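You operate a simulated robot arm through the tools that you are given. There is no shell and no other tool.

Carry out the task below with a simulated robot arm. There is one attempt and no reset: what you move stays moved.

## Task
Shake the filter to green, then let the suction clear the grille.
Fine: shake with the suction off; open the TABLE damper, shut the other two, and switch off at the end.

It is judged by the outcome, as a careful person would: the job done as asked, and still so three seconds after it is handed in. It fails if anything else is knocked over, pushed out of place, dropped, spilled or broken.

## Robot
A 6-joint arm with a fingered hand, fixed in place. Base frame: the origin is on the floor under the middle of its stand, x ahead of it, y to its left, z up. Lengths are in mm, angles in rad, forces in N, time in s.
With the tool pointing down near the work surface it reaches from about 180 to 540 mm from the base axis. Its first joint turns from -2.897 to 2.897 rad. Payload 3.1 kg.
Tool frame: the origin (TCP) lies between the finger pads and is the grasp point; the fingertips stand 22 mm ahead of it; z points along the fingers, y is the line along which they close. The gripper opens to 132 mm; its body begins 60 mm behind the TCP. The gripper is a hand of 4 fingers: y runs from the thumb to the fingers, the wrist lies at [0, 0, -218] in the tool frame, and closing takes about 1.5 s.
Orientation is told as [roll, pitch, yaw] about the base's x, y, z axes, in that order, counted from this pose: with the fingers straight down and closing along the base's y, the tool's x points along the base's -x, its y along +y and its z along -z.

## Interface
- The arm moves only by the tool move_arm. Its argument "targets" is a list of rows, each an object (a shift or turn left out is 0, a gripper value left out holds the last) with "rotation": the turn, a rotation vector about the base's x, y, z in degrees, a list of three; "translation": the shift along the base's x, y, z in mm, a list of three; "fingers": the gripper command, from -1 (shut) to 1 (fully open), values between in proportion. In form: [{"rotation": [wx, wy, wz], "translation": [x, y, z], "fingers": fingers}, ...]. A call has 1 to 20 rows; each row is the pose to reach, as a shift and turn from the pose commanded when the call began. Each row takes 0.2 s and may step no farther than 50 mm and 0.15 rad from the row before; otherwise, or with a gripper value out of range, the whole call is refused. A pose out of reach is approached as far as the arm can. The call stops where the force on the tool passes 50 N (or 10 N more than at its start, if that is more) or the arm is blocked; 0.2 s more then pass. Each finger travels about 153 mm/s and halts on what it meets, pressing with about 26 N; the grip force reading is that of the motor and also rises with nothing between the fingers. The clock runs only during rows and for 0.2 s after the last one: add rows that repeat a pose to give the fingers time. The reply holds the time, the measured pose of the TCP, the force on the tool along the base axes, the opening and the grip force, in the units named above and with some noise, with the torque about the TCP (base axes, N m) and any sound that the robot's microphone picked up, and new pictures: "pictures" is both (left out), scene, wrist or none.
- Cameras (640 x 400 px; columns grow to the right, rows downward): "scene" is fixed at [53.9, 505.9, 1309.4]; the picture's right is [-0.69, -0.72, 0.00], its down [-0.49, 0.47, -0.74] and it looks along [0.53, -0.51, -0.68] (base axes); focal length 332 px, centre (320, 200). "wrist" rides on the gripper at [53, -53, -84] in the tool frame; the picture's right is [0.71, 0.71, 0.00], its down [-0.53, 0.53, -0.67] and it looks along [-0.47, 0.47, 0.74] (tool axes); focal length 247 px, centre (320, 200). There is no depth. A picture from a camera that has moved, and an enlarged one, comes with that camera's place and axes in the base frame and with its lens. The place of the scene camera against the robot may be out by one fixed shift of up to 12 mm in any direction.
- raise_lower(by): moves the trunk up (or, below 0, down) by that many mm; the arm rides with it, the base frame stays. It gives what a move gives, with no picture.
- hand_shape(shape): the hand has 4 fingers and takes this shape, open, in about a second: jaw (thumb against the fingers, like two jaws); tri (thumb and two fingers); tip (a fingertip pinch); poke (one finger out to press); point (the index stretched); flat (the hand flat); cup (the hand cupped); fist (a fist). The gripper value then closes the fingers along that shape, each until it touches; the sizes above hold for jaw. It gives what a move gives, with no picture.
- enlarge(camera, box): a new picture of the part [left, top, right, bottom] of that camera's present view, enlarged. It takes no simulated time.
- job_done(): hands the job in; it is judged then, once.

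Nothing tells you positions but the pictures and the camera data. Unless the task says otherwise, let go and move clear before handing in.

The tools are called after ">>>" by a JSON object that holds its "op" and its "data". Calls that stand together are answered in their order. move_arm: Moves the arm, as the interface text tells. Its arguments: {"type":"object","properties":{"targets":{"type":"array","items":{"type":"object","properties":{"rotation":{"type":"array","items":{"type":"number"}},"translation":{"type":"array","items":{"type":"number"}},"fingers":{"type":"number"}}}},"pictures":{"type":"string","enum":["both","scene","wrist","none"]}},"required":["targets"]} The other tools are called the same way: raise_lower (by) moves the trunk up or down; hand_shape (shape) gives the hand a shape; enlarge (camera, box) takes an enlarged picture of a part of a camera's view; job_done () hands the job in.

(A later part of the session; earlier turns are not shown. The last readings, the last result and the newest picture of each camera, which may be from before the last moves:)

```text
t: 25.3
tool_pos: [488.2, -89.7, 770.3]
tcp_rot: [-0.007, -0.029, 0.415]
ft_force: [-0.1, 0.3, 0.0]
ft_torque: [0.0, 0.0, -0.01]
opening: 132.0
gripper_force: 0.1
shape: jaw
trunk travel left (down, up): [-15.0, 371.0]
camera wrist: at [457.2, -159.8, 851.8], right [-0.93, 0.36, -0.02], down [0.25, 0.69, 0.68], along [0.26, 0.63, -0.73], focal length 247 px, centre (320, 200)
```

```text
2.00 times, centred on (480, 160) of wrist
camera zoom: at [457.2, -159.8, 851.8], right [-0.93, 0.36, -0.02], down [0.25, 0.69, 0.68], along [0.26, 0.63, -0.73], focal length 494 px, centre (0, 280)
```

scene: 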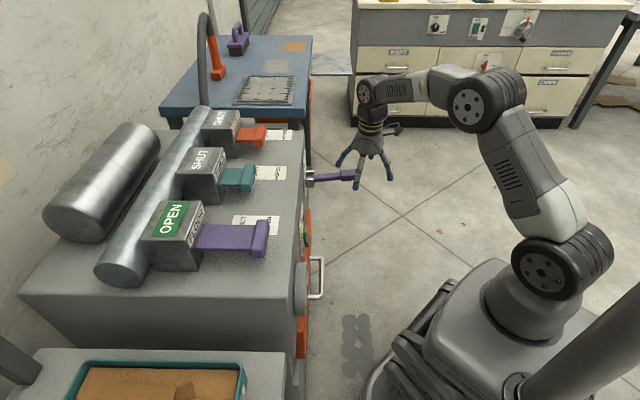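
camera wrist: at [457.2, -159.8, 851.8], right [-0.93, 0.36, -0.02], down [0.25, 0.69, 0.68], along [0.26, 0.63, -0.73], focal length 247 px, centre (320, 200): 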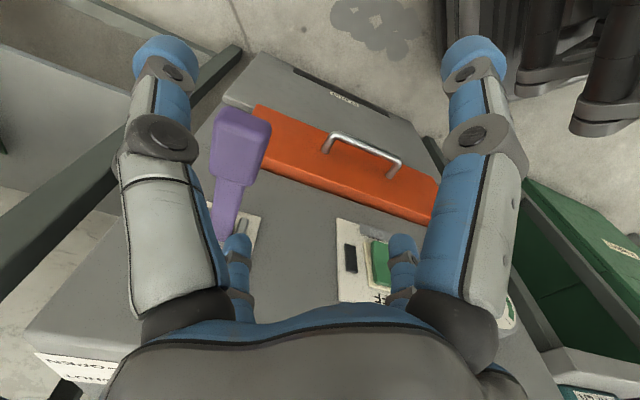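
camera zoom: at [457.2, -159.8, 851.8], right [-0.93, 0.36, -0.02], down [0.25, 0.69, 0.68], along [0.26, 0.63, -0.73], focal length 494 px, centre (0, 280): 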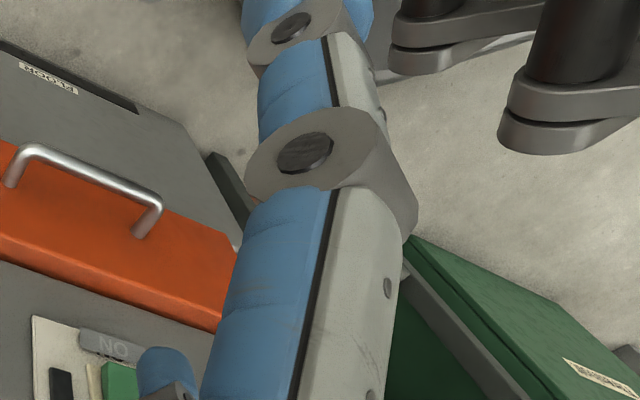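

The gauge is hidden behind a finger, so I'll move sideways in front of it and level the yaw.

>>> {"op": "move_arm", "data": {"targets": [{"rotation": [0, 0, -4], "translation": [-29, 31, 20], "fingers": 1}, {"rotation": [0, 0, -8], "translation": [-58, 62, 40]}, {"rotation": [0, 0, -12], "translation": [-88, 94, 40]}, {"rotation": [0, 0, -16], "translation": [-117, 126, 40]}, {"rotation": [0, 0, -20], "translation": [-147, 157, 40]}, {"rotation": [0, 0, -24], "translation": [-177, 189, 40]}, {"rotation": [0, 0, -24], "translation": [-177, 189, 40]}]}}

>>> {"op": "enlarge", "data": {"camera": "wrist", "box": [180, 60, 500, 260]}}

```text
t: 26.9
tool_pos: [309.4, 98.6, 810.7]
tcp_rot: [-0.008, -0.027, -0.005]
ft_force: [0.3, 0.3, -0.1]
ft_torque: [-0.01, 0.0, -0.01]
opening: 131.9
gripper_force: 0.0
shape: jaw
trunk travel left (down, up): [-15.0, 371.0]
camera wrist: at [253.6, 46.3, 892.2], right [-0.7, 0.71, -0.02], down [0.51, 0.53, 0.68], along [0.5, 0.46, -0.73], focal length 247 px, centre (320, 200)
```

scene: 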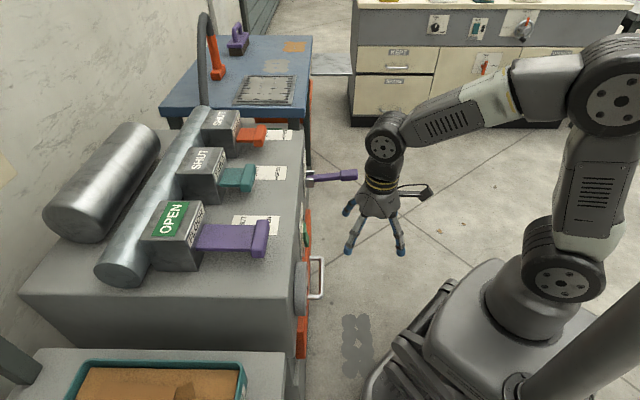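
wrist: 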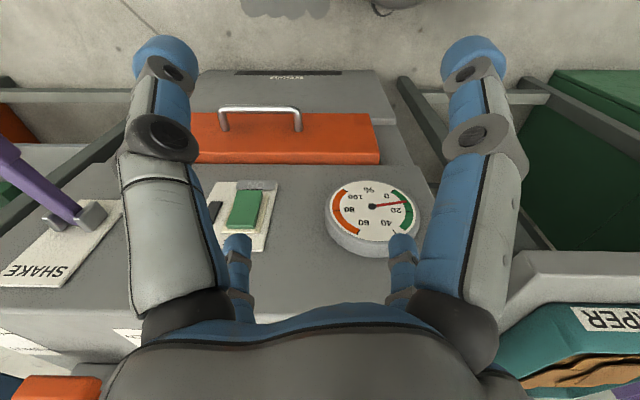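

```text
2.00 times, centred on (340, 160) of wrist
camera zoom: at [253.6, 46.3, 892.2], right [-0.7, 0.71, -0.02], down [0.51, 0.53, 0.68], along [0.5, 0.46, -0.73], focal length 494 px, centre (280, 280)
```

zoom: 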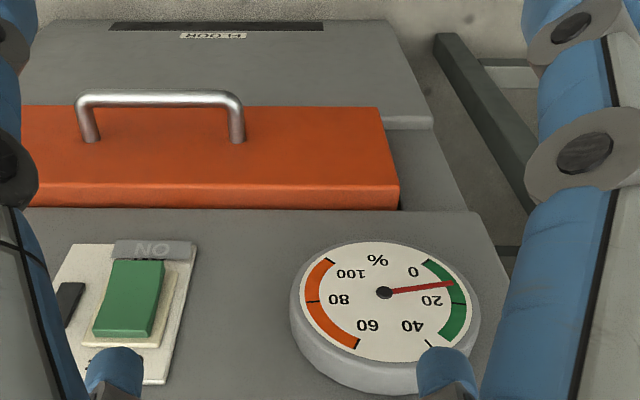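

The gauge now reads about 12 %, well inside the green, so shaking is done with the suction off. Next are the dampers: I'll raise the trunk back up and look closely at the damper handles.

>>> {"op": "raise_lower", "data": {"by": 160}}

>>> {"op": "move_arm", "data": {"targets": [{"rotation": [0, 1.5, 0], "translation": [40, 0, 0], "fingers": 1}, {"rotation": [0, 1.5, 0], "translation": [80, 0, 0]}, {"rotation": [0, 1.5, 0], "translation": [120, 10, 0]}, {"rotation": [0, 1.5, 0], "translation": [150, 20, 0]}, {"rotation": [0, 1.5, 0], "translation": [150, 20, 0]}]}}

>>> {"op": "enlarge", "data": {"camera": "wrist", "box": [180, 100, 500, 300]}}

```text
t: 28.8
tool_pos: [310.1, 98.6, 971.0]
tcp_rot: [-0.007, -0.026, -0.006]
ft_force: [-0.1, -0.4, 0.0]
ft_torque: [-0.03, 0.0, 0.01]
opening: 132.0
gripper_force: 0.0
shape: jaw
trunk travel left (down, up): [-175.0, 211.0]
```

```text
t: 29.9
tool_pos: [462.1, 117.5, 971.0]
tcp_rot: [-0.008, -0.001, -0.004]
ft_force: [-0.1, -0.1, 0.1]
ft_torque: [-0.02, 0.02, -0.03]
opening: 131.5
gripper_force: 0.0
shape: jaw
trunk travel left (down, up): [-175.0, 211.0]
camera wrist: at [406.8, 65.2, 1053.2], right [-0.7, 0.71, -0.01], down [0.53, 0.53, 0.67], along [0.48, 0.47, -0.75], focal length 247 px, centre (320, 200)
```

scene: 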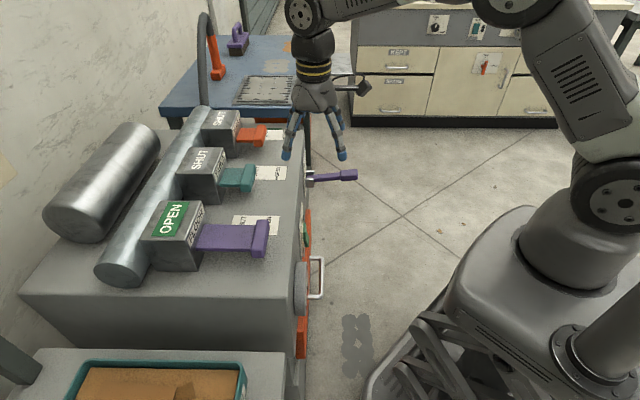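
wrist: 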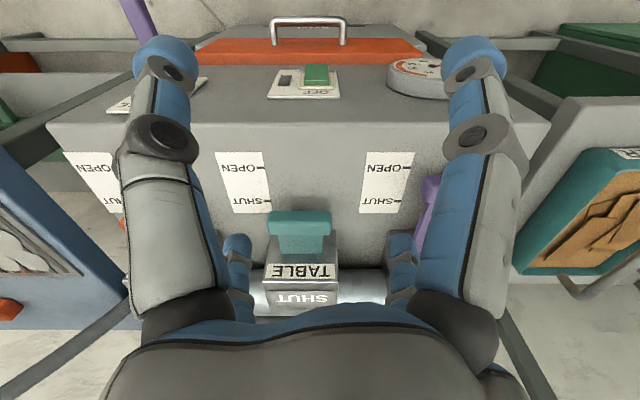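

```text
2.00 times, centred on (340, 200) of wrist
camera zoom: at [406.8, 65.2, 1053.2], right [-0.7, 0.71, -0.01], down [0.53, 0.53, 0.67], along [0.48, 0.47, -0.75], focal length 494 px, centre (280, 200)
```

zoom: 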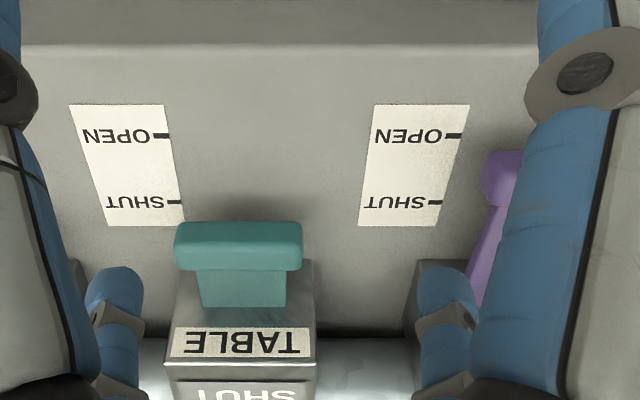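

I can see the TABLE handle is a T-shaped block about 84 mm wide on a 60 mm blade. I'll zoom in on both handles in the scene view to measure them.

>>> {"op": "enlarge", "data": {"camera": "scene", "box": [180, 195, 290, 275]}}

>>> {"op": "enlarge", "data": {"camera": "scene", "box": [190, 135, 310, 215]}}

```text
5.00 times, centred on (235, 235) of scene
camera zoom: at [53.9, 505.9, 1309.4], right [-0.69, -0.72, 0.0], down [-0.49, 0.47, -0.74], along [0.53, -0.51, -0.68], focal length 1660 px, centre (745, 25)
```

zoom: 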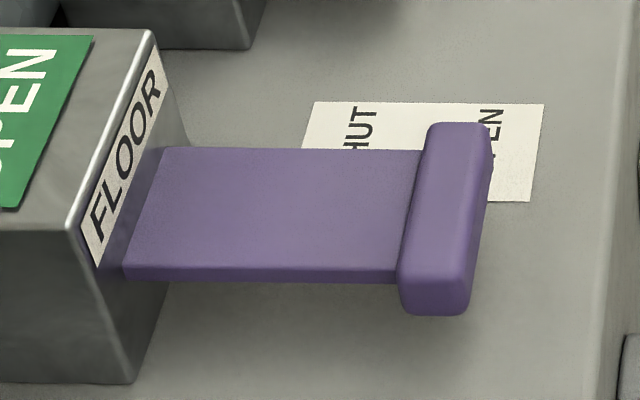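

```text
5.00 times, centred on (250, 175) of scene
camera zoom: at [53.9, 505.9, 1309.4], right [-0.69, -0.72, 0.0], down [-0.49, 0.47, -0.74], along [0.53, -0.51, -0.68], focal length 1660 px, centre (670, 325)
```

zoom: 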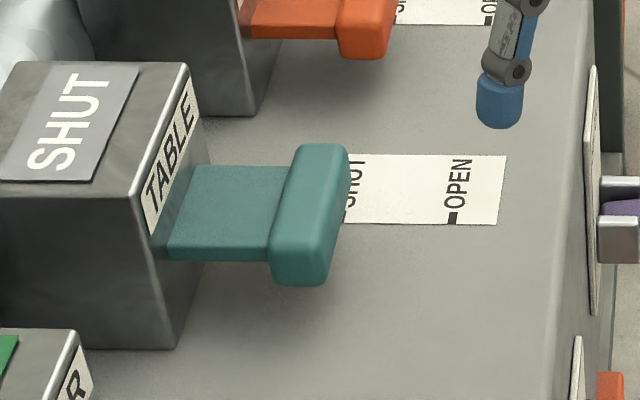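

The FLOOR handle's top centre is around (432,299,840) and the TABLE handle's around (594,213,841), with a stroke of about 50 mm. I'll close the hand and bring it down in front of the FLOOR handle to push that one shut.

>>> {"op": "move_arm", "data": {"targets": [{"translation": [-23, 30, 0], "fingers": -1}, {"translation": [-46, 60, 0]}, {"translation": [-69, 90, 0]}, {"translation": [-91.5, 120, 0]}, {"translation": [-91.5, 120, -40]}, {"translation": [-91.5, 120, -80]}, {"translation": [-91.5, 120, -115]}, {"translation": [-91.5, 120, -115]}]}}

>>> {"op": "enlarge", "data": {"camera": "scene", "box": [180, 140, 380, 290]}}

```text
t: 31.8
tool_pos: [369.7, 236.9, 857.2]
tcp_rot: [-0.007, 0.0, -0.005]
ft_force: [0.1, -0.2, 0.9]
ft_torque: [0.0, -0.01, 0.01]
opening: 0.0
gripper_force: 26.2
shape: jaw
trunk travel left (down, up): [-175.0, 211.0]
camera wrist: at [315.0, 185.9, 939.4], right [-0.7, 0.71, -0.01], down [0.53, 0.53, 0.67], along [0.48, 0.47, -0.75], focal length 247 px, centre (320, 200)
```

scene: 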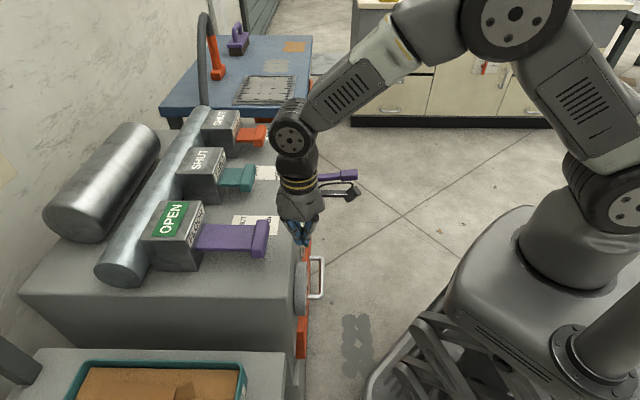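
wrist: 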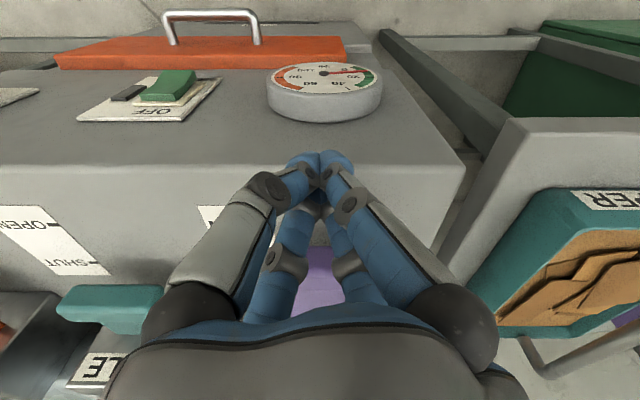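

```text
2.67 times, centred on (280, 215) of scene
camera zoom: at [53.9, 505.9, 1309.4], right [-0.69, -0.72, 0.0], down [-0.49, 0.47, -0.74], along [0.53, -0.51, -0.68], focal length 886 px, centre (427, 160)
```

zoom: 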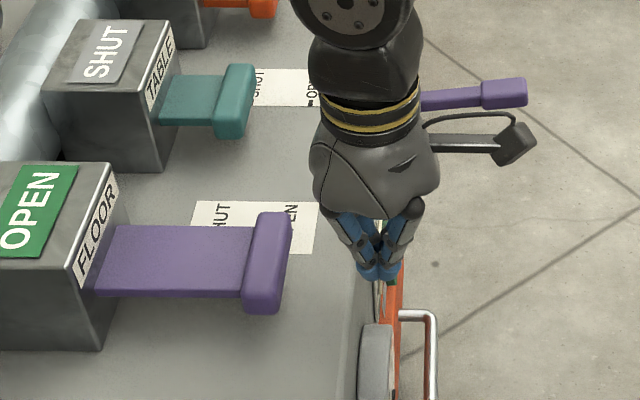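

The closed fingertips line up with the FLOOR handle. I'll lower to handle height and push it toward the block in steps, watching force.

>>> {"op": "move_arm", "data": {"targets": [{"translation": [0, 0, -20], "fingers": -1}, {"translation": [14, 14, -20]}, {"translation": [28, 28, -20]}, {"translation": [38, 38, -20]}, {"translation": [45, 45, -20]}, {"translation": [52, 52, -20]}]}}

>>> {"op": "enlarge", "data": {"camera": "scene", "box": [140, 140, 340, 290]}}

```text
t: 33.1
tool_pos: [419.9, 291.5, 837.2]
tcp_rot: [-0.008, -0.002, -0.002]
ft_force: [-0.8, -1.1, 0.6]
ft_torque: [0.04, 0.0, 0.02]
opening: 0.0
gripper_force: 25.9
shape: jaw
trunk travel left (down, up): [-175.0, 211.0]
camera wrist: at [366.2, 238.9, 919.9], right [-0.7, 0.71, -0.01], down [0.53, 0.53, 0.67], along [0.48, 0.47, -0.75], focal length 247 px, centre (320, 200)
```

scene: 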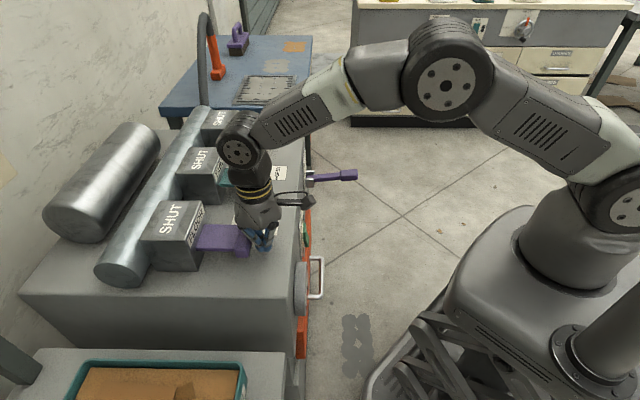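
wrist: 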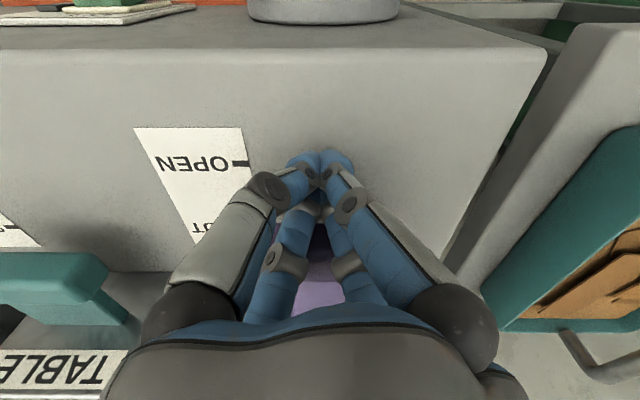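

```text
2.67 times, centred on (240, 215) of scene
camera zoom: at [53.9, 505.9, 1309.4], right [-0.69, -0.72, 0.0], down [-0.49, 0.47, -0.74], along [0.53, -0.51, -0.68], focal length 886 px, centre (533, 160)
```

zoom: 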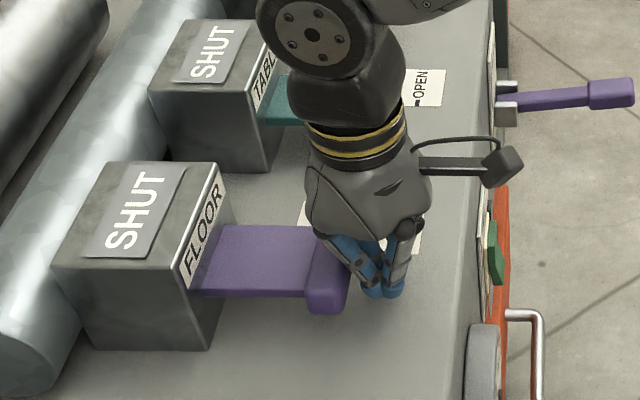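

The FLOOR indicator has flipped to SHUT, but the handle isn't fully home yet. I'll push it the remaining ~22 mm gently.

>>> {"op": "move_arm", "data": {"targets": [{"translation": [5, 5, 0], "fingers": -1}, {"translation": [10, 10, 0]}, {"translation": [13, 13, 0]}, {"translation": [16, 16, 0]}, {"translation": [18, 18, 0]}]}}

>>> {"op": "enlarge", "data": {"camera": "scene", "box": [140, 140, 340, 290]}}

```text
t: 34.4
tool_pos: [438.6, 308.4, 835.5]
tcp_rot: [-0.006, -0.002, -0.003]
ft_force: [-1.6, -0.8, -0.4]
ft_torque: [0.01, 0.0, -0.02]
opening: 0.1
gripper_force: 26.1
shape: jaw
trunk travel left (down, up): [-175.0, 211.0]
camera wrist: at [384.4, 256.3, 918.9], right [-0.7, 0.71, -0.01], down [0.53, 0.53, 0.67], along [0.48, 0.47, -0.75], focal length 247 px, centre (320, 200)
```

scene: 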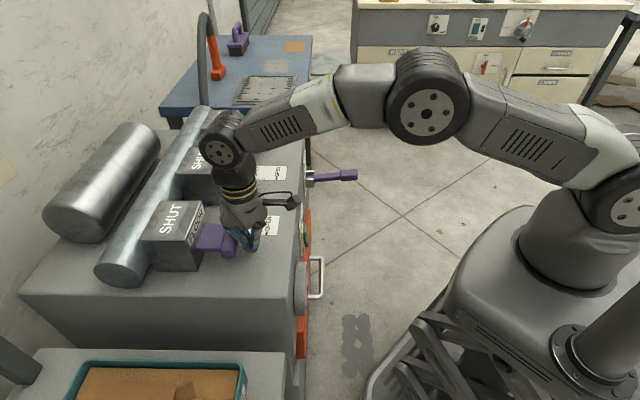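
wrist: 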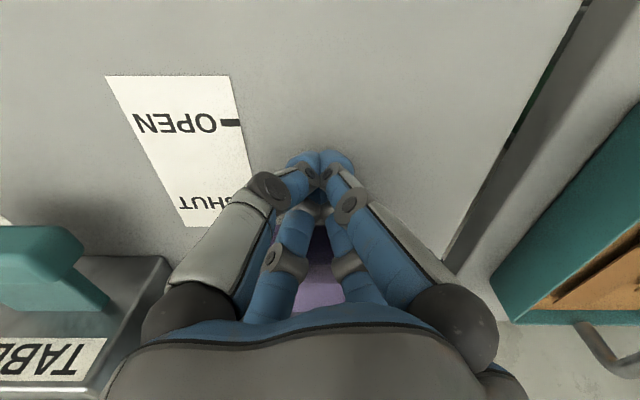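

```text
2.67 times, centred on (240, 215) of scene
camera zoom: at [53.9, 505.9, 1309.4], right [-0.69, -0.72, 0.0], down [-0.49, 0.47, -0.74], along [0.53, -0.51, -0.68], focal length 886 px, centre (533, 160)
```

zoom: 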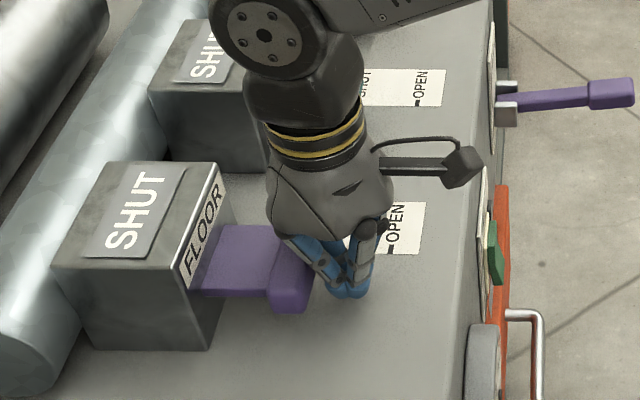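

FLOOR's visible blade is now about as short as TABLE's was. A last small nudge will tell whether it's at its stop.

>>> {"op": "move_arm", "data": {"targets": [{"translation": [2, 2, 0], "fingers": -1}, {"translation": [4, 4, 0]}, {"translation": [5, 5, 0]}], "pictures": "scene"}}

>>> {"op": "enlarge", "data": {"camera": "scene", "box": [140, 140, 340, 290]}}

```text
t: 35.1
tool_pos: [439.0, 309.7, 835.7]
tcp_rot: [-0.009, 0.004, -0.004]
ft_force: [-23.4, -21.5, 0.0]
ft_torque: [0.38, -0.45, 0.16]
opening: 0.1
gripper_force: 25.7
shape: jaw
trunk travel left (down, up): [-175.0, 211.0]
```

scene: 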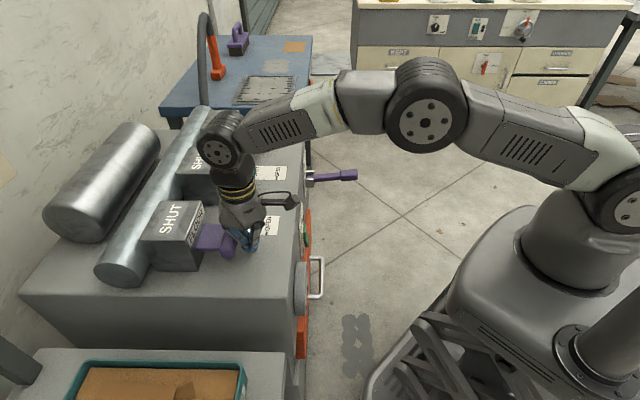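

```text
2.67 times, centred on (240, 215) of scene
camera zoom: at [53.9, 505.9, 1309.4], right [-0.69, -0.72, 0.0], down [-0.49, 0.47, -0.74], along [0.53, -0.51, -0.68], focal length 886 px, centre (533, 160)
```

zoom: 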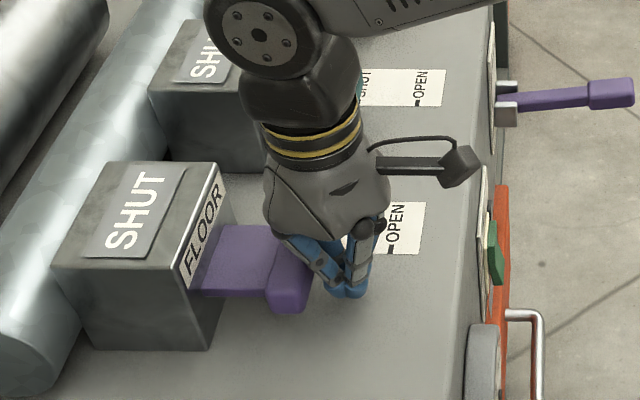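

FLOOR is hard against its stop and reads SHUT, and it needed only a couple of newtons to slide. I'll back off, rise, and try the poke shape to see whether a single finger can hook the TABLE handle and later press the switch.

>>> {"op": "move_arm", "data": {"targets": [{"translation": [-10, -10, 0], "fingers": -1}, {"translation": [-30, -30, 10]}, {"translation": [-40, -40, 50]}, {"translation": [-40, -50, 95]}, {"translation": [-40, -60, 120]}], "pictures": "none"}}

>>> {"op": "hand_shape", "data": {"shape": "poke"}}

>>> {"op": "move_arm", "data": {"targets": [{"translation": [0, 0, 0]}]}}

>>> {"op": "enlarge", "data": {"camera": "scene", "box": [190, 60, 390, 260]}}

```text
t: 36.4
tool_pos: [402.3, 252.3, 956.1]
tcp_rot: [-0.009, -0.002, -0.005]
ft_force: [0.3, -0.1, 0.2]
ft_torque: [0.03, 0.01, -0.02]
opening: 0.0
gripper_force: 26.0
shape: jaw
trunk travel left (down, up): [-175.0, 211.0]
```

```text
t: 37.2
tool_pos: [402.5, 251.8, 954.9]
tcp_rot: [-0.008, -0.003, -0.004]
ft_force: [0.6, -0.6, 0.1]
ft_torque: [-0.04, -0.01, 0.02]
opening: 0.0
gripper_force: 0.0
shape: poke
trunk travel left (down, up): [-175.0, 211.0]
```

```text
t: 37.6
tool_pos: [401.8, 251.5, 956.4]
tcp_rot: [-0.008, -0.001, -0.005]
ft_force: [-0.1, 0.1, 0.3]
ft_torque: [0.0, 0.01, 0.03]
opening: 0.2
gripper_force: 0.0
shape: poke
trunk travel left (down, up): [-175.0, 211.0]
camera wrist: at [348.5, 200.1, 1040.0], right [-0.7, 0.71, -0.01], down [0.53, 0.53, 0.67], along [0.48, 0.47, -0.75], focal length 247 px, centre (320, 200)
```

scene: 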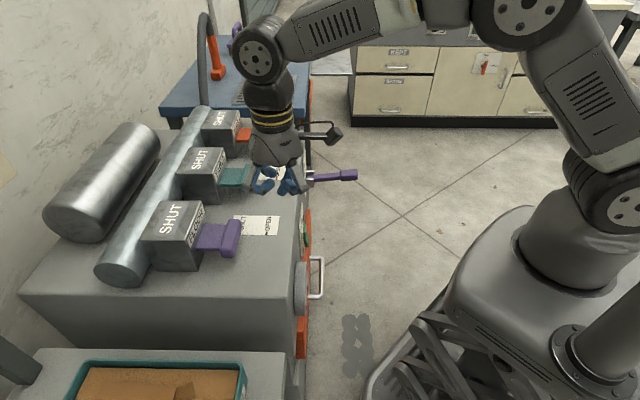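
wrist: 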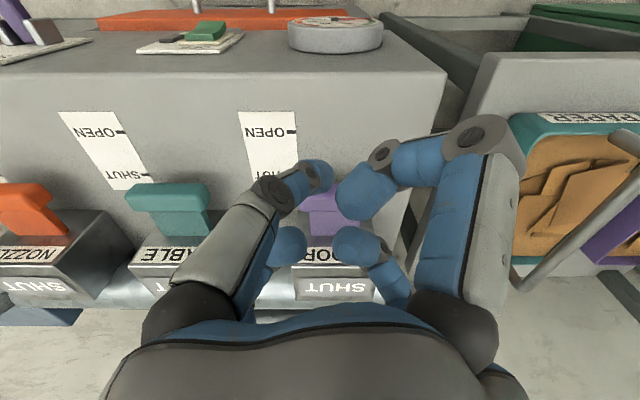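

```text
2.00 times, centred on (290, 160) of scene
camera zoom: at [53.9, 505.9, 1309.4], right [-0.69, -0.72, 0.0], down [-0.49, 0.47, -0.74], along [0.53, -0.51, -0.68], focal length 664 px, centre (380, 280)
```

zoom: 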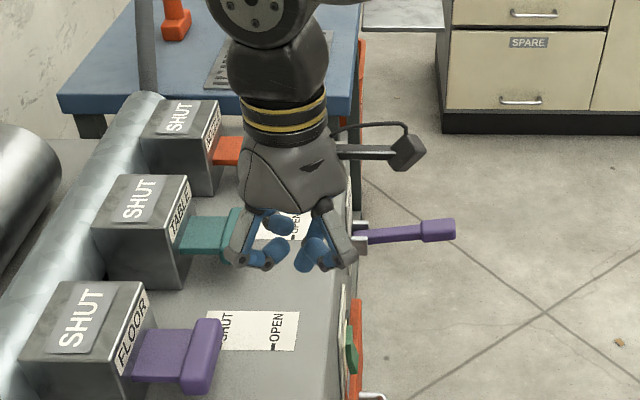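

In poke shape one finger reaches the centre line while the others fold short, which should suit the switch. I'll also look at the tip-pinch shape for pulling the TABLE handle.

>>> {"op": "hand_shape", "data": {"shape": "tip"}}

>>> {"op": "move_arm", "data": {"targets": [{"translation": [0, 0, 0]}]}}

>>> {"op": "enlarge", "data": {"camera": "scene", "box": [190, 60, 390, 260]}}

```text
t: 38.5
tool_pos: [403.5, 252.2, 956.9]
tcp_rot: [-0.007, -0.001, -0.005]
ft_force: [-0.8, 0.3, 0.3]
ft_torque: [0.04, 0.0, -0.02]
opening: 131.8
gripper_force: 0.1
shape: tip
trunk travel left (down, up): [-175.0, 211.0]
```

```text
t: 39.0
tool_pos: [403.6, 252.0, 956.5]
tcp_rot: [-0.007, -0.001, -0.005]
ft_force: [0.1, 0.2, 0.0]
ft_torque: [-0.01, -0.03, 0.04]
opening: 131.9
gripper_force: 0.0
shape: tip
trunk travel left (down, up): [-175.0, 211.0]
camera wrist: at [348.5, 200.1, 1040.0], right [-0.7, 0.71, -0.01], down [0.53, 0.53, 0.67], along [0.48, 0.47, -0.75], focal length 247 px, centre (320, 200)
```

scene: 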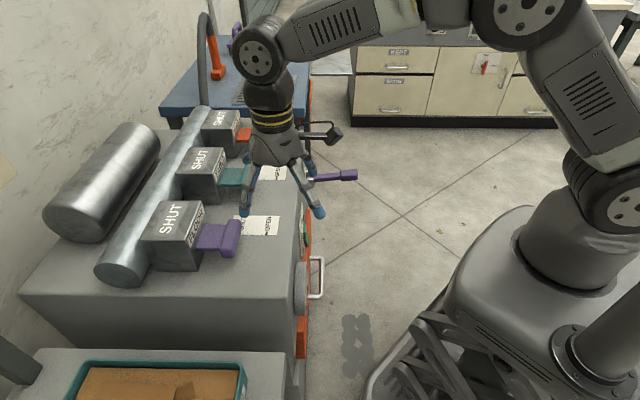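
wrist: 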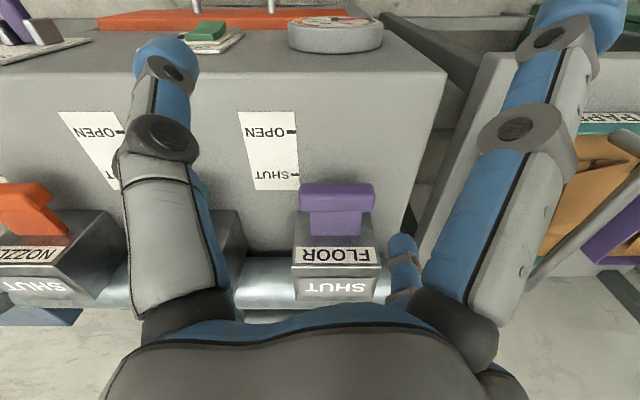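

```text
2.00 times, centred on (290, 160) of scene
camera zoom: at [53.9, 505.9, 1309.4], right [-0.69, -0.72, 0.0], down [-0.49, 0.47, -0.74], along [0.53, -0.51, -0.68], focal length 664 px, centre (380, 280)
```

zoom: 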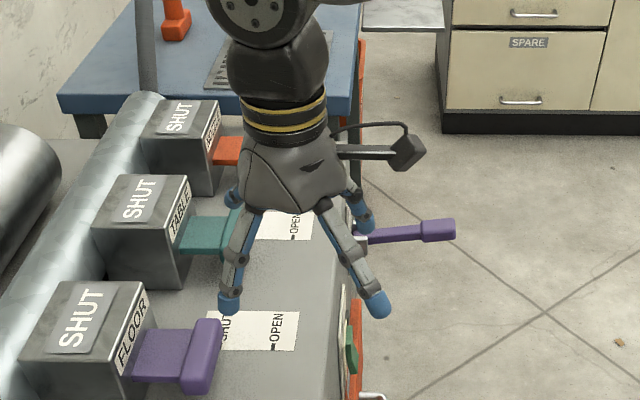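

I'll use the jaw shape, slightly narrowed and tilted 20° toward the cabinet, so two fingers drop behind the TABLE handle either side of its blade and two in front. First I'll go to a pre-pose above it and check the tilt is reachable.

>>> {"op": "hand_shape", "data": {"shape": "jaw"}}

>>> {"op": "move_arm", "data": {"targets": [{"rotation": [2.83, -2.83, 0], "translation": [31, -15, 0], "fingers": 0.82}, {"rotation": [5.66, -5.66, 0], "translation": [62, -30, 0]}, {"rotation": [8.49, -8.49, 0], "translation": [93, -45, 0]}, {"rotation": [11.31, -11.31, 0], "translation": [124, -60, -5]}, {"rotation": [14.14, -14.14, 0], "translation": [153, -76, -10]}, {"rotation": [14.14, -14.14, 0], "translation": [153, -76, -20]}, {"rotation": [14.14, -14.14, 0], "translation": [153, -76, -20]}]}}

>>> {"op": "enlarge", "data": {"camera": "scene", "box": [150, 60, 350, 260]}}

>>> {"op": "enlarge", "data": {"camera": "wrist", "box": [180, 100, 500, 300]}}

```text
t: 39.9
tool_pos: [402.1, 252.1, 956.3]
tcp_rot: [-0.007, -0.002, -0.004]
ft_force: [-0.4, -0.2, 0.1]
ft_torque: [0.0, 0.0, 0.01]
opening: 132.1
gripper_force: 0.0
shape: jaw
trunk travel left (down, up): [-175.0, 211.0]
```

```text
t: 41.5
tool_pos: [555.5, 176.1, 935.3]
tcp_rot: [0.248, -0.245, -0.035]
ft_force: [-0.1, -0.3, -0.1]
ft_torque: [0.01, -0.03, -0.01]
opening: 120.2
gripper_force: 0.1
shape: jaw
trunk travel left (down, up): [-175.0, 211.0]
camera wrist: at [484.6, 107.7, 987.4], right [-0.7, 0.71, 0.0], down [0.33, 0.34, 0.88], along [0.63, 0.62, -0.47], focal length 247 px, centre (320, 200)
```

scene: 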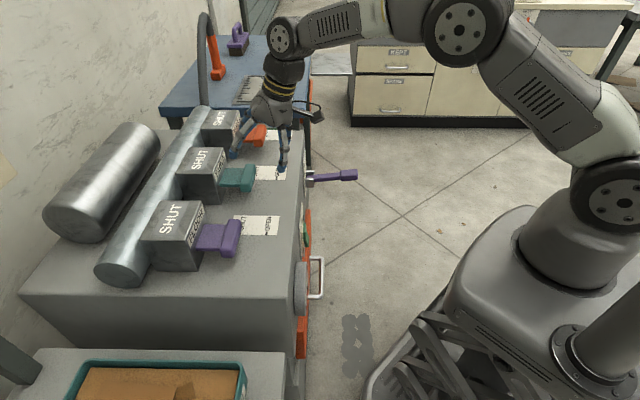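
wrist: 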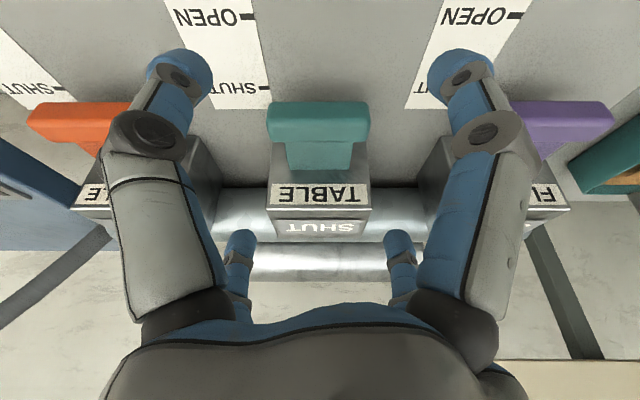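

```text
2.00 times, centred on (250, 160) of scene
camera zoom: at [53.9, 505.9, 1309.4], right [-0.69, -0.72, 0.0], down [-0.49, 0.47, -0.74], along [0.53, -0.51, -0.68], focal length 664 px, centre (460, 280)
```

zoom: 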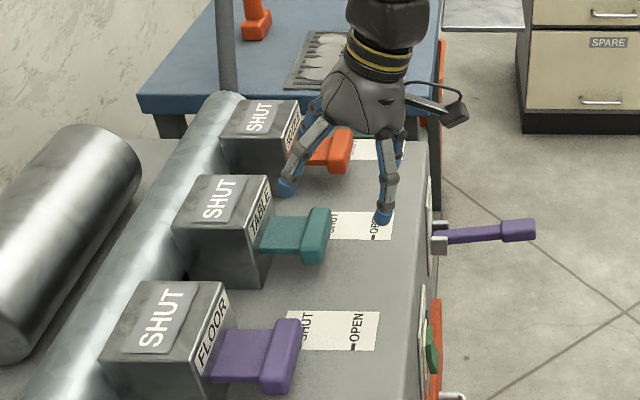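

```text
2.00 times, centred on (340, 200) of wrist
camera zoom: at [484.6, 107.7, 987.4], right [-0.7, 0.71, 0.0], down [0.33, 0.34, 0.88], along [0.63, 0.62, -0.47], focal length 494 px, centre (280, 200)
```

zoom: 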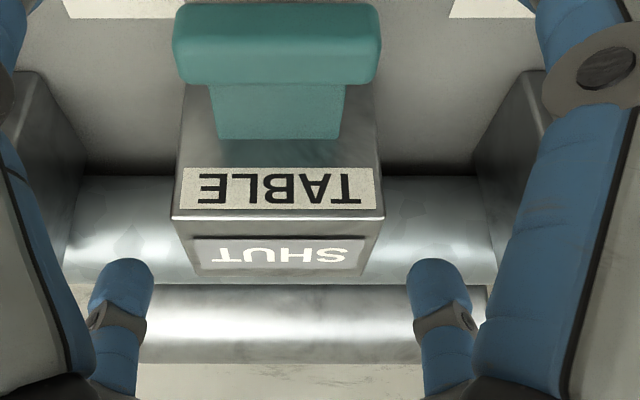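

The tilt works here and the hand is centred on the TABLE handle. I'll go down along the tool axis most of the way and check clearance before the last part.

>>> {"op": "move_arm", "data": {"targets": [{"translation": [8, 8, -30], "fingers": 0.82}, {"translation": [16, 16, -58]}, {"translation": [19, 19, -68]}, {"translation": [19, 19, -68]}]}}

>>> {"op": "enlarge", "data": {"camera": "scene", "box": [170, 110, 310, 250]}}

>>> {"op": "enlarge", "data": {"camera": "wrist", "box": [180, 80, 500, 280]}}

```text
t: 42.5
tool_pos: [575.1, 194.8, 867.3]
tcp_rot: [0.246, -0.243, -0.037]
ft_force: [0.2, -0.2, 0.5]
ft_torque: [-0.01, -0.02, 0.06]
opening: 120.2
gripper_force: 0.1
shape: jaw
trunk travel left (down, up): [-175.0, 211.0]
camera wrist: at [502.7, 126.3, 920.3], right [-0.7, 0.71, 0.0], down [0.33, 0.34, 0.88], along [0.63, 0.62, -0.47], focal length 247 px, centre (320, 200)
```

scene: 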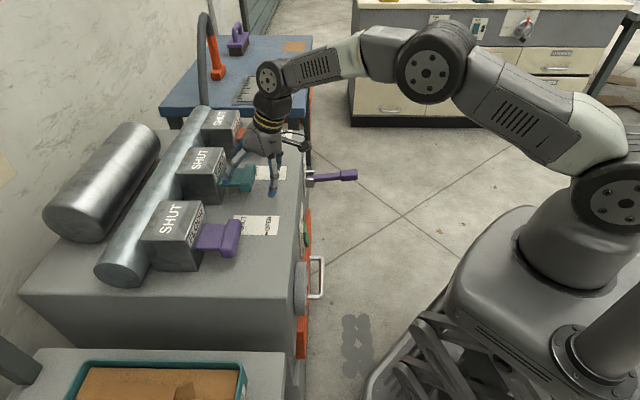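
wrist: 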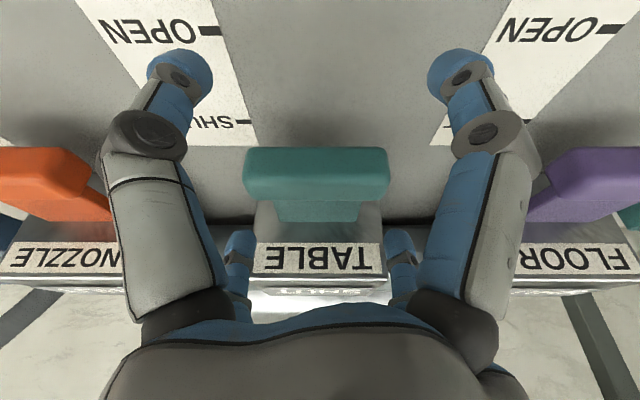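

```text
2.86 times, centred on (240, 180) of scene
camera zoom: at [53.9, 505.9, 1309.4], right [-0.69, -0.72, 0.0], down [-0.49, 0.47, -0.74], along [0.53, -0.51, -0.68], focal length 949 px, centre (549, 257)
```

zoom: 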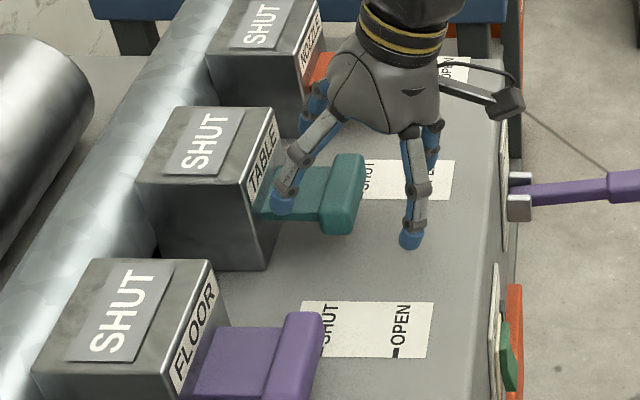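

```text
2.00 times, centred on (340, 180) of wrist
camera zoom: at [502.7, 126.3, 920.3], right [-0.7, 0.71, 0.0], down [0.33, 0.34, 0.88], along [0.63, 0.62, -0.47], focal length 494 px, centre (280, 240)
```

zoom: 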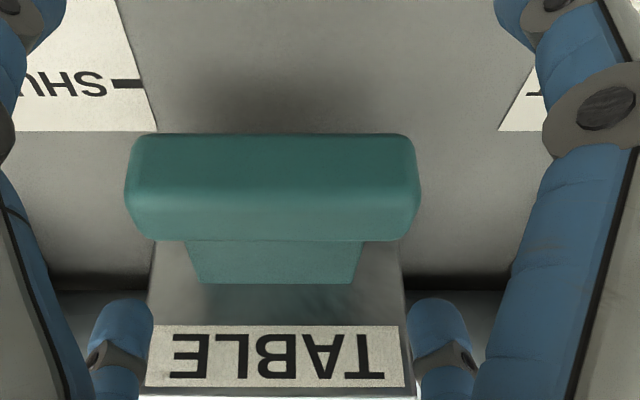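

The clearances match my geometry: the rear fingertips sit between the handle and the block, either side of the blade. I'll make the last 25 mm down and then close.

>>> {"op": "move_arm", "data": {"targets": [{"translation": [3, 3, -12], "fingers": 0.82}, {"translation": [6, 6, -25]}, {"translation": [6, 6, -25]}]}}

>>> {"op": "enlarge", "data": {"camera": "scene", "box": [170, 110, 310, 250]}}

>>> {"op": "enlarge", "data": {"camera": "wrist", "box": [180, 80, 500, 280]}}

```text
t: 43.2
tool_pos: [581.4, 202.1, 842.4]
tcp_rot: [0.246, -0.246, -0.037]
ft_force: [-0.3, -0.7, -1.1]
ft_torque: [0.0, 0.02, 0.01]
opening: 120.1
gripper_force: 0.0
shape: jaw
trunk travel left (down, up): [-175.0, 211.0]
camera wrist: at [509.5, 132.9, 895.0], right [-0.7, 0.71, 0.0], down [0.33, 0.34, 0.88], along [0.63, 0.62, -0.47], focal length 247 px, centre (320, 200)
```

scene: 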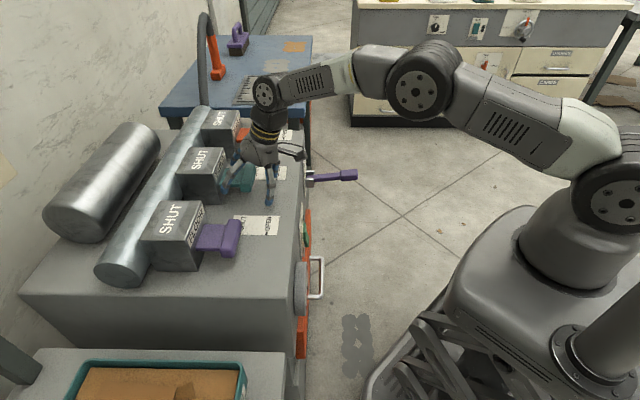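
wrist: 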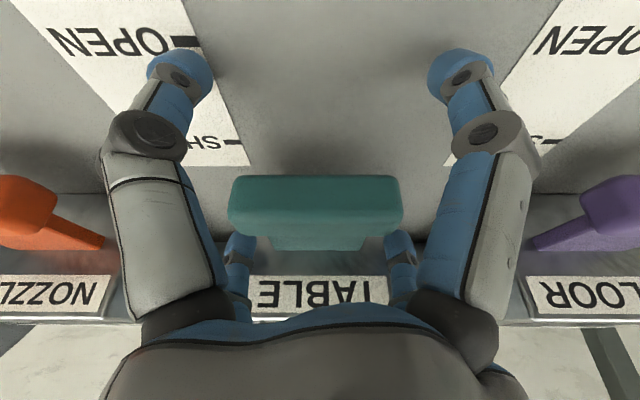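

```text
2.86 times, centred on (240, 180) of scene
camera zoom: at [53.9, 505.9, 1309.4], right [-0.69, -0.72, 0.0], down [-0.49, 0.47, -0.74], along [0.53, -0.51, -0.68], focal length 949 px, centre (549, 257)
```

zoom: 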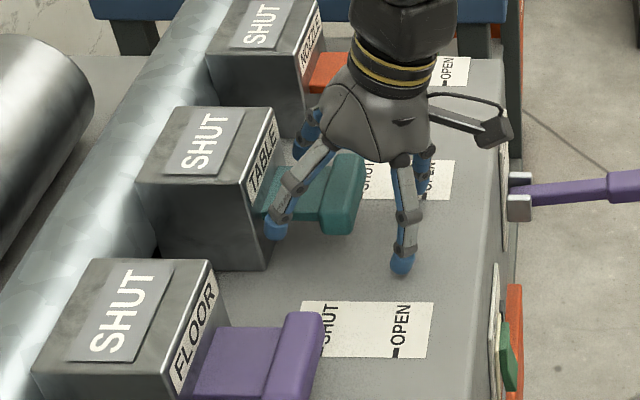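

```text
2.00 times, centred on (340, 180) of wrist
camera zoom: at [509.5, 132.9, 895.0], right [-0.7, 0.71, 0.0], down [0.33, 0.34, 0.88], along [0.63, 0.62, -0.47], focal length 494 px, centre (280, 240)
```

zoom: 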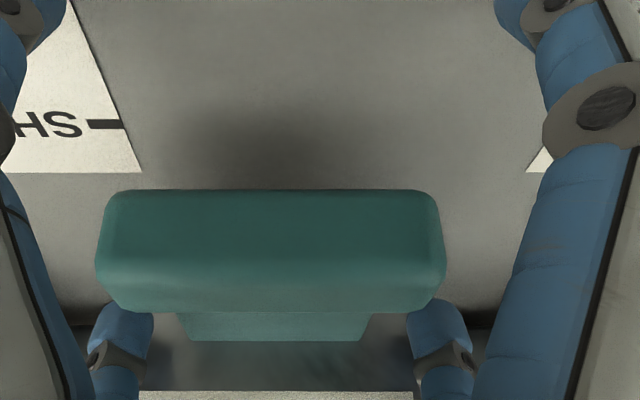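

The rear fingertips are now behind the handle's ends. I'll close partway so they overlap the handle more, then look.

>>> {"op": "move_arm", "data": {"targets": [{"fingers": 0.6}, {"fingers": 0.4}, {"fingers": 0.3}, {"fingers": 0.3}]}}

>>> {"op": "enlarge", "data": {"camera": "scene", "box": [170, 110, 310, 250]}}

>>> {"op": "enlarge", "data": {"camera": "wrist", "box": [180, 80, 500, 280]}}

```text
t: 44.2
tool_pos: [581.0, 201.5, 842.0]
tcp_rot: [0.246, -0.244, -0.037]
ft_force: [0.9, 0.4, 0.0]
ft_torque: [0.01, -0.02, 0.0]
opening: 87.1
gripper_force: 0.0
shape: jaw
trunk travel left (down, up): [-175.0, 211.0]
camera wrist: at [509.7, 132.7, 895.1], right [-0.7, 0.71, 0.0], down [0.33, 0.34, 0.88], along [0.63, 0.62, -0.47], focal length 247 px, centre (320, 200)
```

scene: 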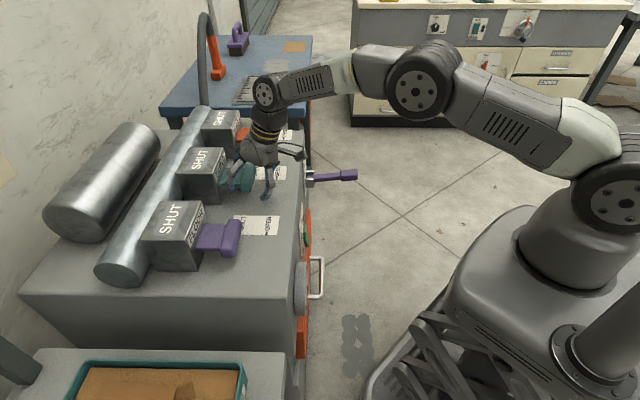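
wrist: 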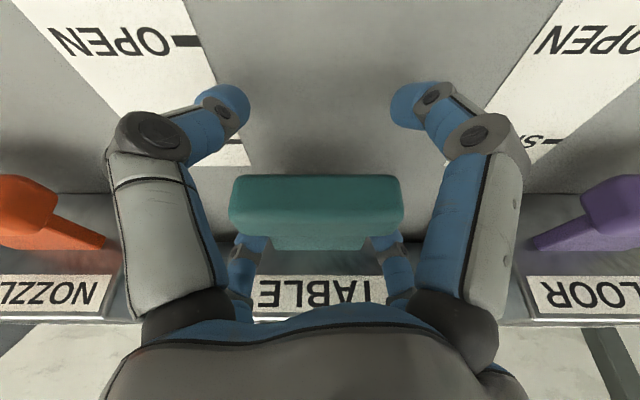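

```text
2.86 times, centred on (240, 180) of scene
camera zoom: at [53.9, 505.9, 1309.4], right [-0.69, -0.72, 0.0], down [-0.49, 0.47, -0.74], along [0.53, -0.51, -0.68], focal length 949 px, centre (549, 257)
```

zoom: 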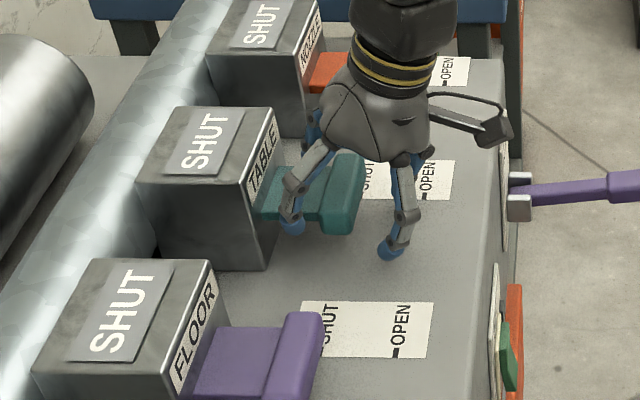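

```text
2.00 times, centred on (340, 180) of wrist
camera zoom: at [509.7, 132.7, 895.1], right [-0.7, 0.71, 0.0], down [0.33, 0.34, 0.88], along [0.63, 0.62, -0.47], focal length 494 px, centre (280, 240)
```

zoom: 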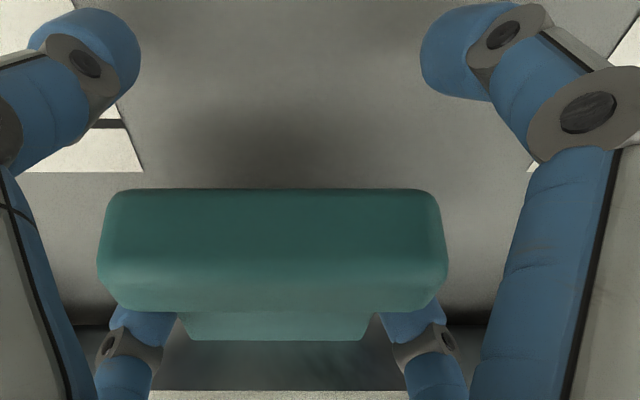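

Both rear fingers sit behind the handle. Now I'll pull straight out from the cabinet to open the TABLE damper.

>>> {"op": "move_arm", "data": {"targets": [{"translation": [-6, -6, 0], "fingers": 0.3}, {"translation": [-12, -12, 0]}, {"translation": [-18, -18, 0]}, {"translation": [-24, -24, 0]}, {"translation": [-30, -30, 0]}, {"translation": [-36, -36, 0]}]}}

>>> {"op": "enlarge", "data": {"camera": "scene", "box": [170, 110, 310, 250]}}

```text
t: 45.6
tool_pos: [546.2, 165.9, 842.0]
tcp_rot: [0.246, -0.244, -0.034]
ft_force: [0.9, 0.6, 0.5]
ft_torque: [-0.02, -0.04, -0.02]
opening: 86.9
gripper_force: 0.1
shape: jaw
trunk travel left (down, up): [-175.0, 211.0]
camera wrist: at [474.6, 96.3, 895.2], right [-0.7, 0.71, 0.0], down [0.33, 0.34, 0.88], along [0.63, 0.62, -0.47], focal length 247 px, centre (320, 200)
```

scene: 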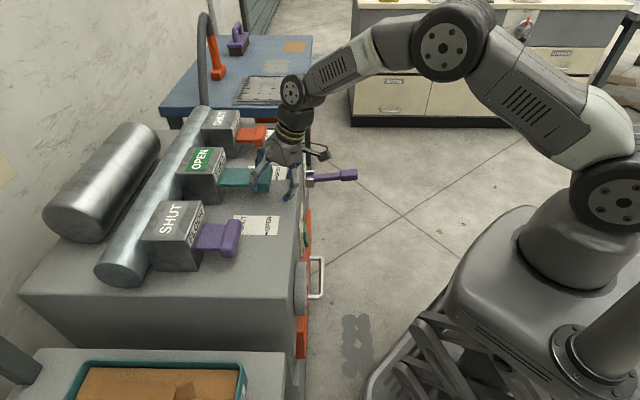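
wrist: 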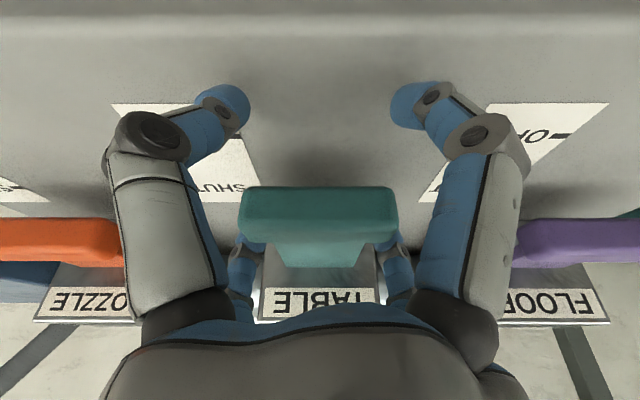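

```text
2.86 times, centred on (240, 180) of scene
camera zoom: at [53.9, 505.9, 1309.4], right [-0.69, -0.72, 0.0], down [-0.49, 0.47, -0.74], along [0.53, -0.51, -0.68], focal length 949 px, centre (549, 257)
```

zoom: 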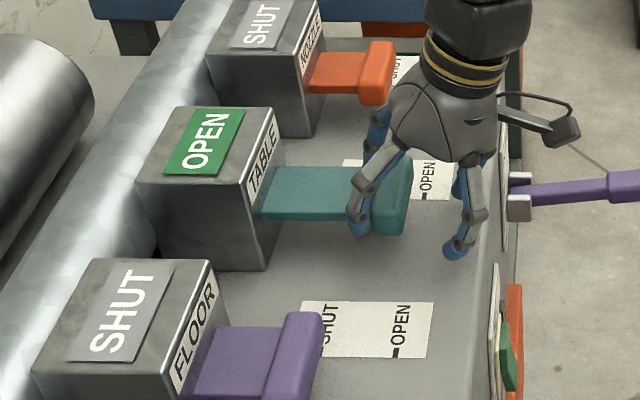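

TABLE reads OPEN. I'll pull the last bit to its stop, watching the force.

>>> {"op": "move_arm", "data": {"targets": [{"translation": [-3, -3, 0], "fingers": 0.3}, {"translation": [-6, -6, 0]}, {"translation": [-8, -8, 0]}, {"translation": [-10, -10, 0]}], "pictures": "scene"}}

>>> {"op": "enlarge", "data": {"camera": "scene", "box": [170, 110, 310, 250]}}

```text
t: 46.6
tool_pos: [536.7, 156.6, 842.1]
tcp_rot: [0.245, -0.243, -0.037]
ft_force: [1.5, 0.3, -0.1]
ft_torque: [-0.05, -0.02, -0.07]
opening: 87.2
gripper_force: 0.0
shape: jaw
trunk travel left (down, up): [-175.0, 211.0]
```

scene: 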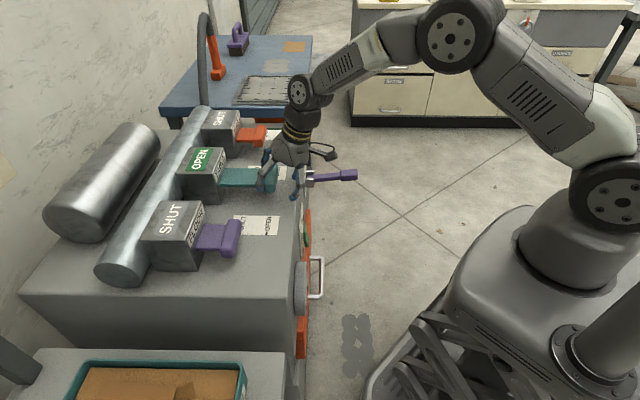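

```text
2.86 times, centred on (240, 180) of scene
camera zoom: at [53.9, 505.9, 1309.4], right [-0.69, -0.72, 0.0], down [-0.49, 0.47, -0.74], along [0.53, -0.51, -0.68], focal length 949 px, centre (549, 257)
```

zoom: 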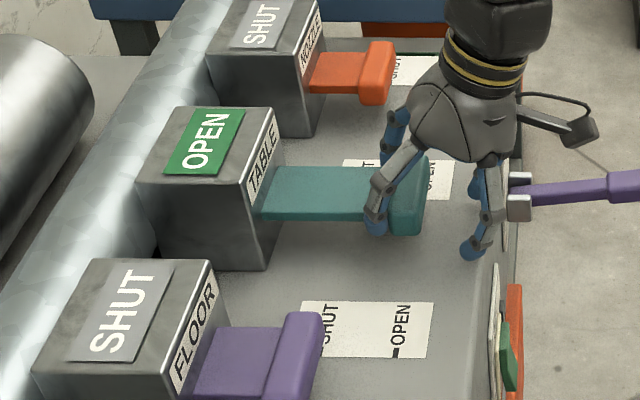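

Still free at about 52 mm of travel; a little more should find the stop.

>>> {"op": "move_arm", "data": {"targets": [{"translation": [-2, -2, 0], "fingers": 0.3}, {"translation": [-4, -4, 0]}, {"translation": [-5, -5, 0]}], "pictures": "scene"}}

>>> {"op": "enlarge", "data": {"camera": "scene", "box": [170, 110, 310, 250]}}

```text
t: 47.5
tool_pos: [532.4, 152.3, 842.7]
tcp_rot: [0.246, -0.247, -0.034]
ft_force: [9.8, 8.3, 0.3]
ft_torque: [-0.04, 0.03, 0.04]
opening: 88.3
gripper_force: 0.1
shape: jaw
trunk travel left (down, up): [-175.0, 211.0]
```

scene: 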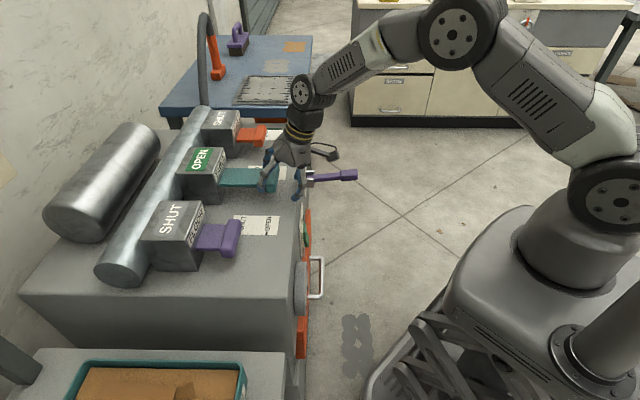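

```text
2.86 times, centred on (240, 180) of scene
camera zoom: at [53.9, 505.9, 1309.4], right [-0.69, -0.72, 0.0], down [-0.49, 0.47, -0.74], along [0.53, -0.51, -0.68], focal length 949 px, centre (549, 257)
```

zoom: 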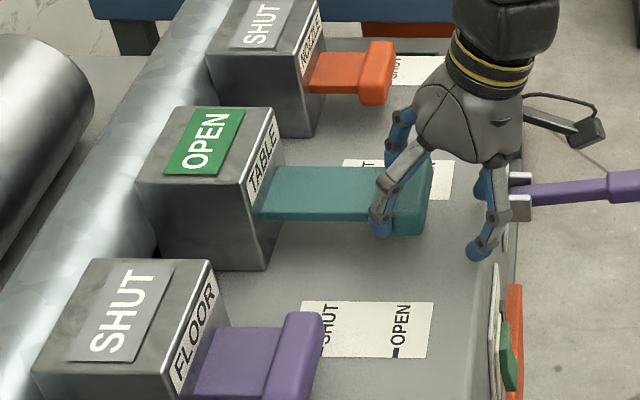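

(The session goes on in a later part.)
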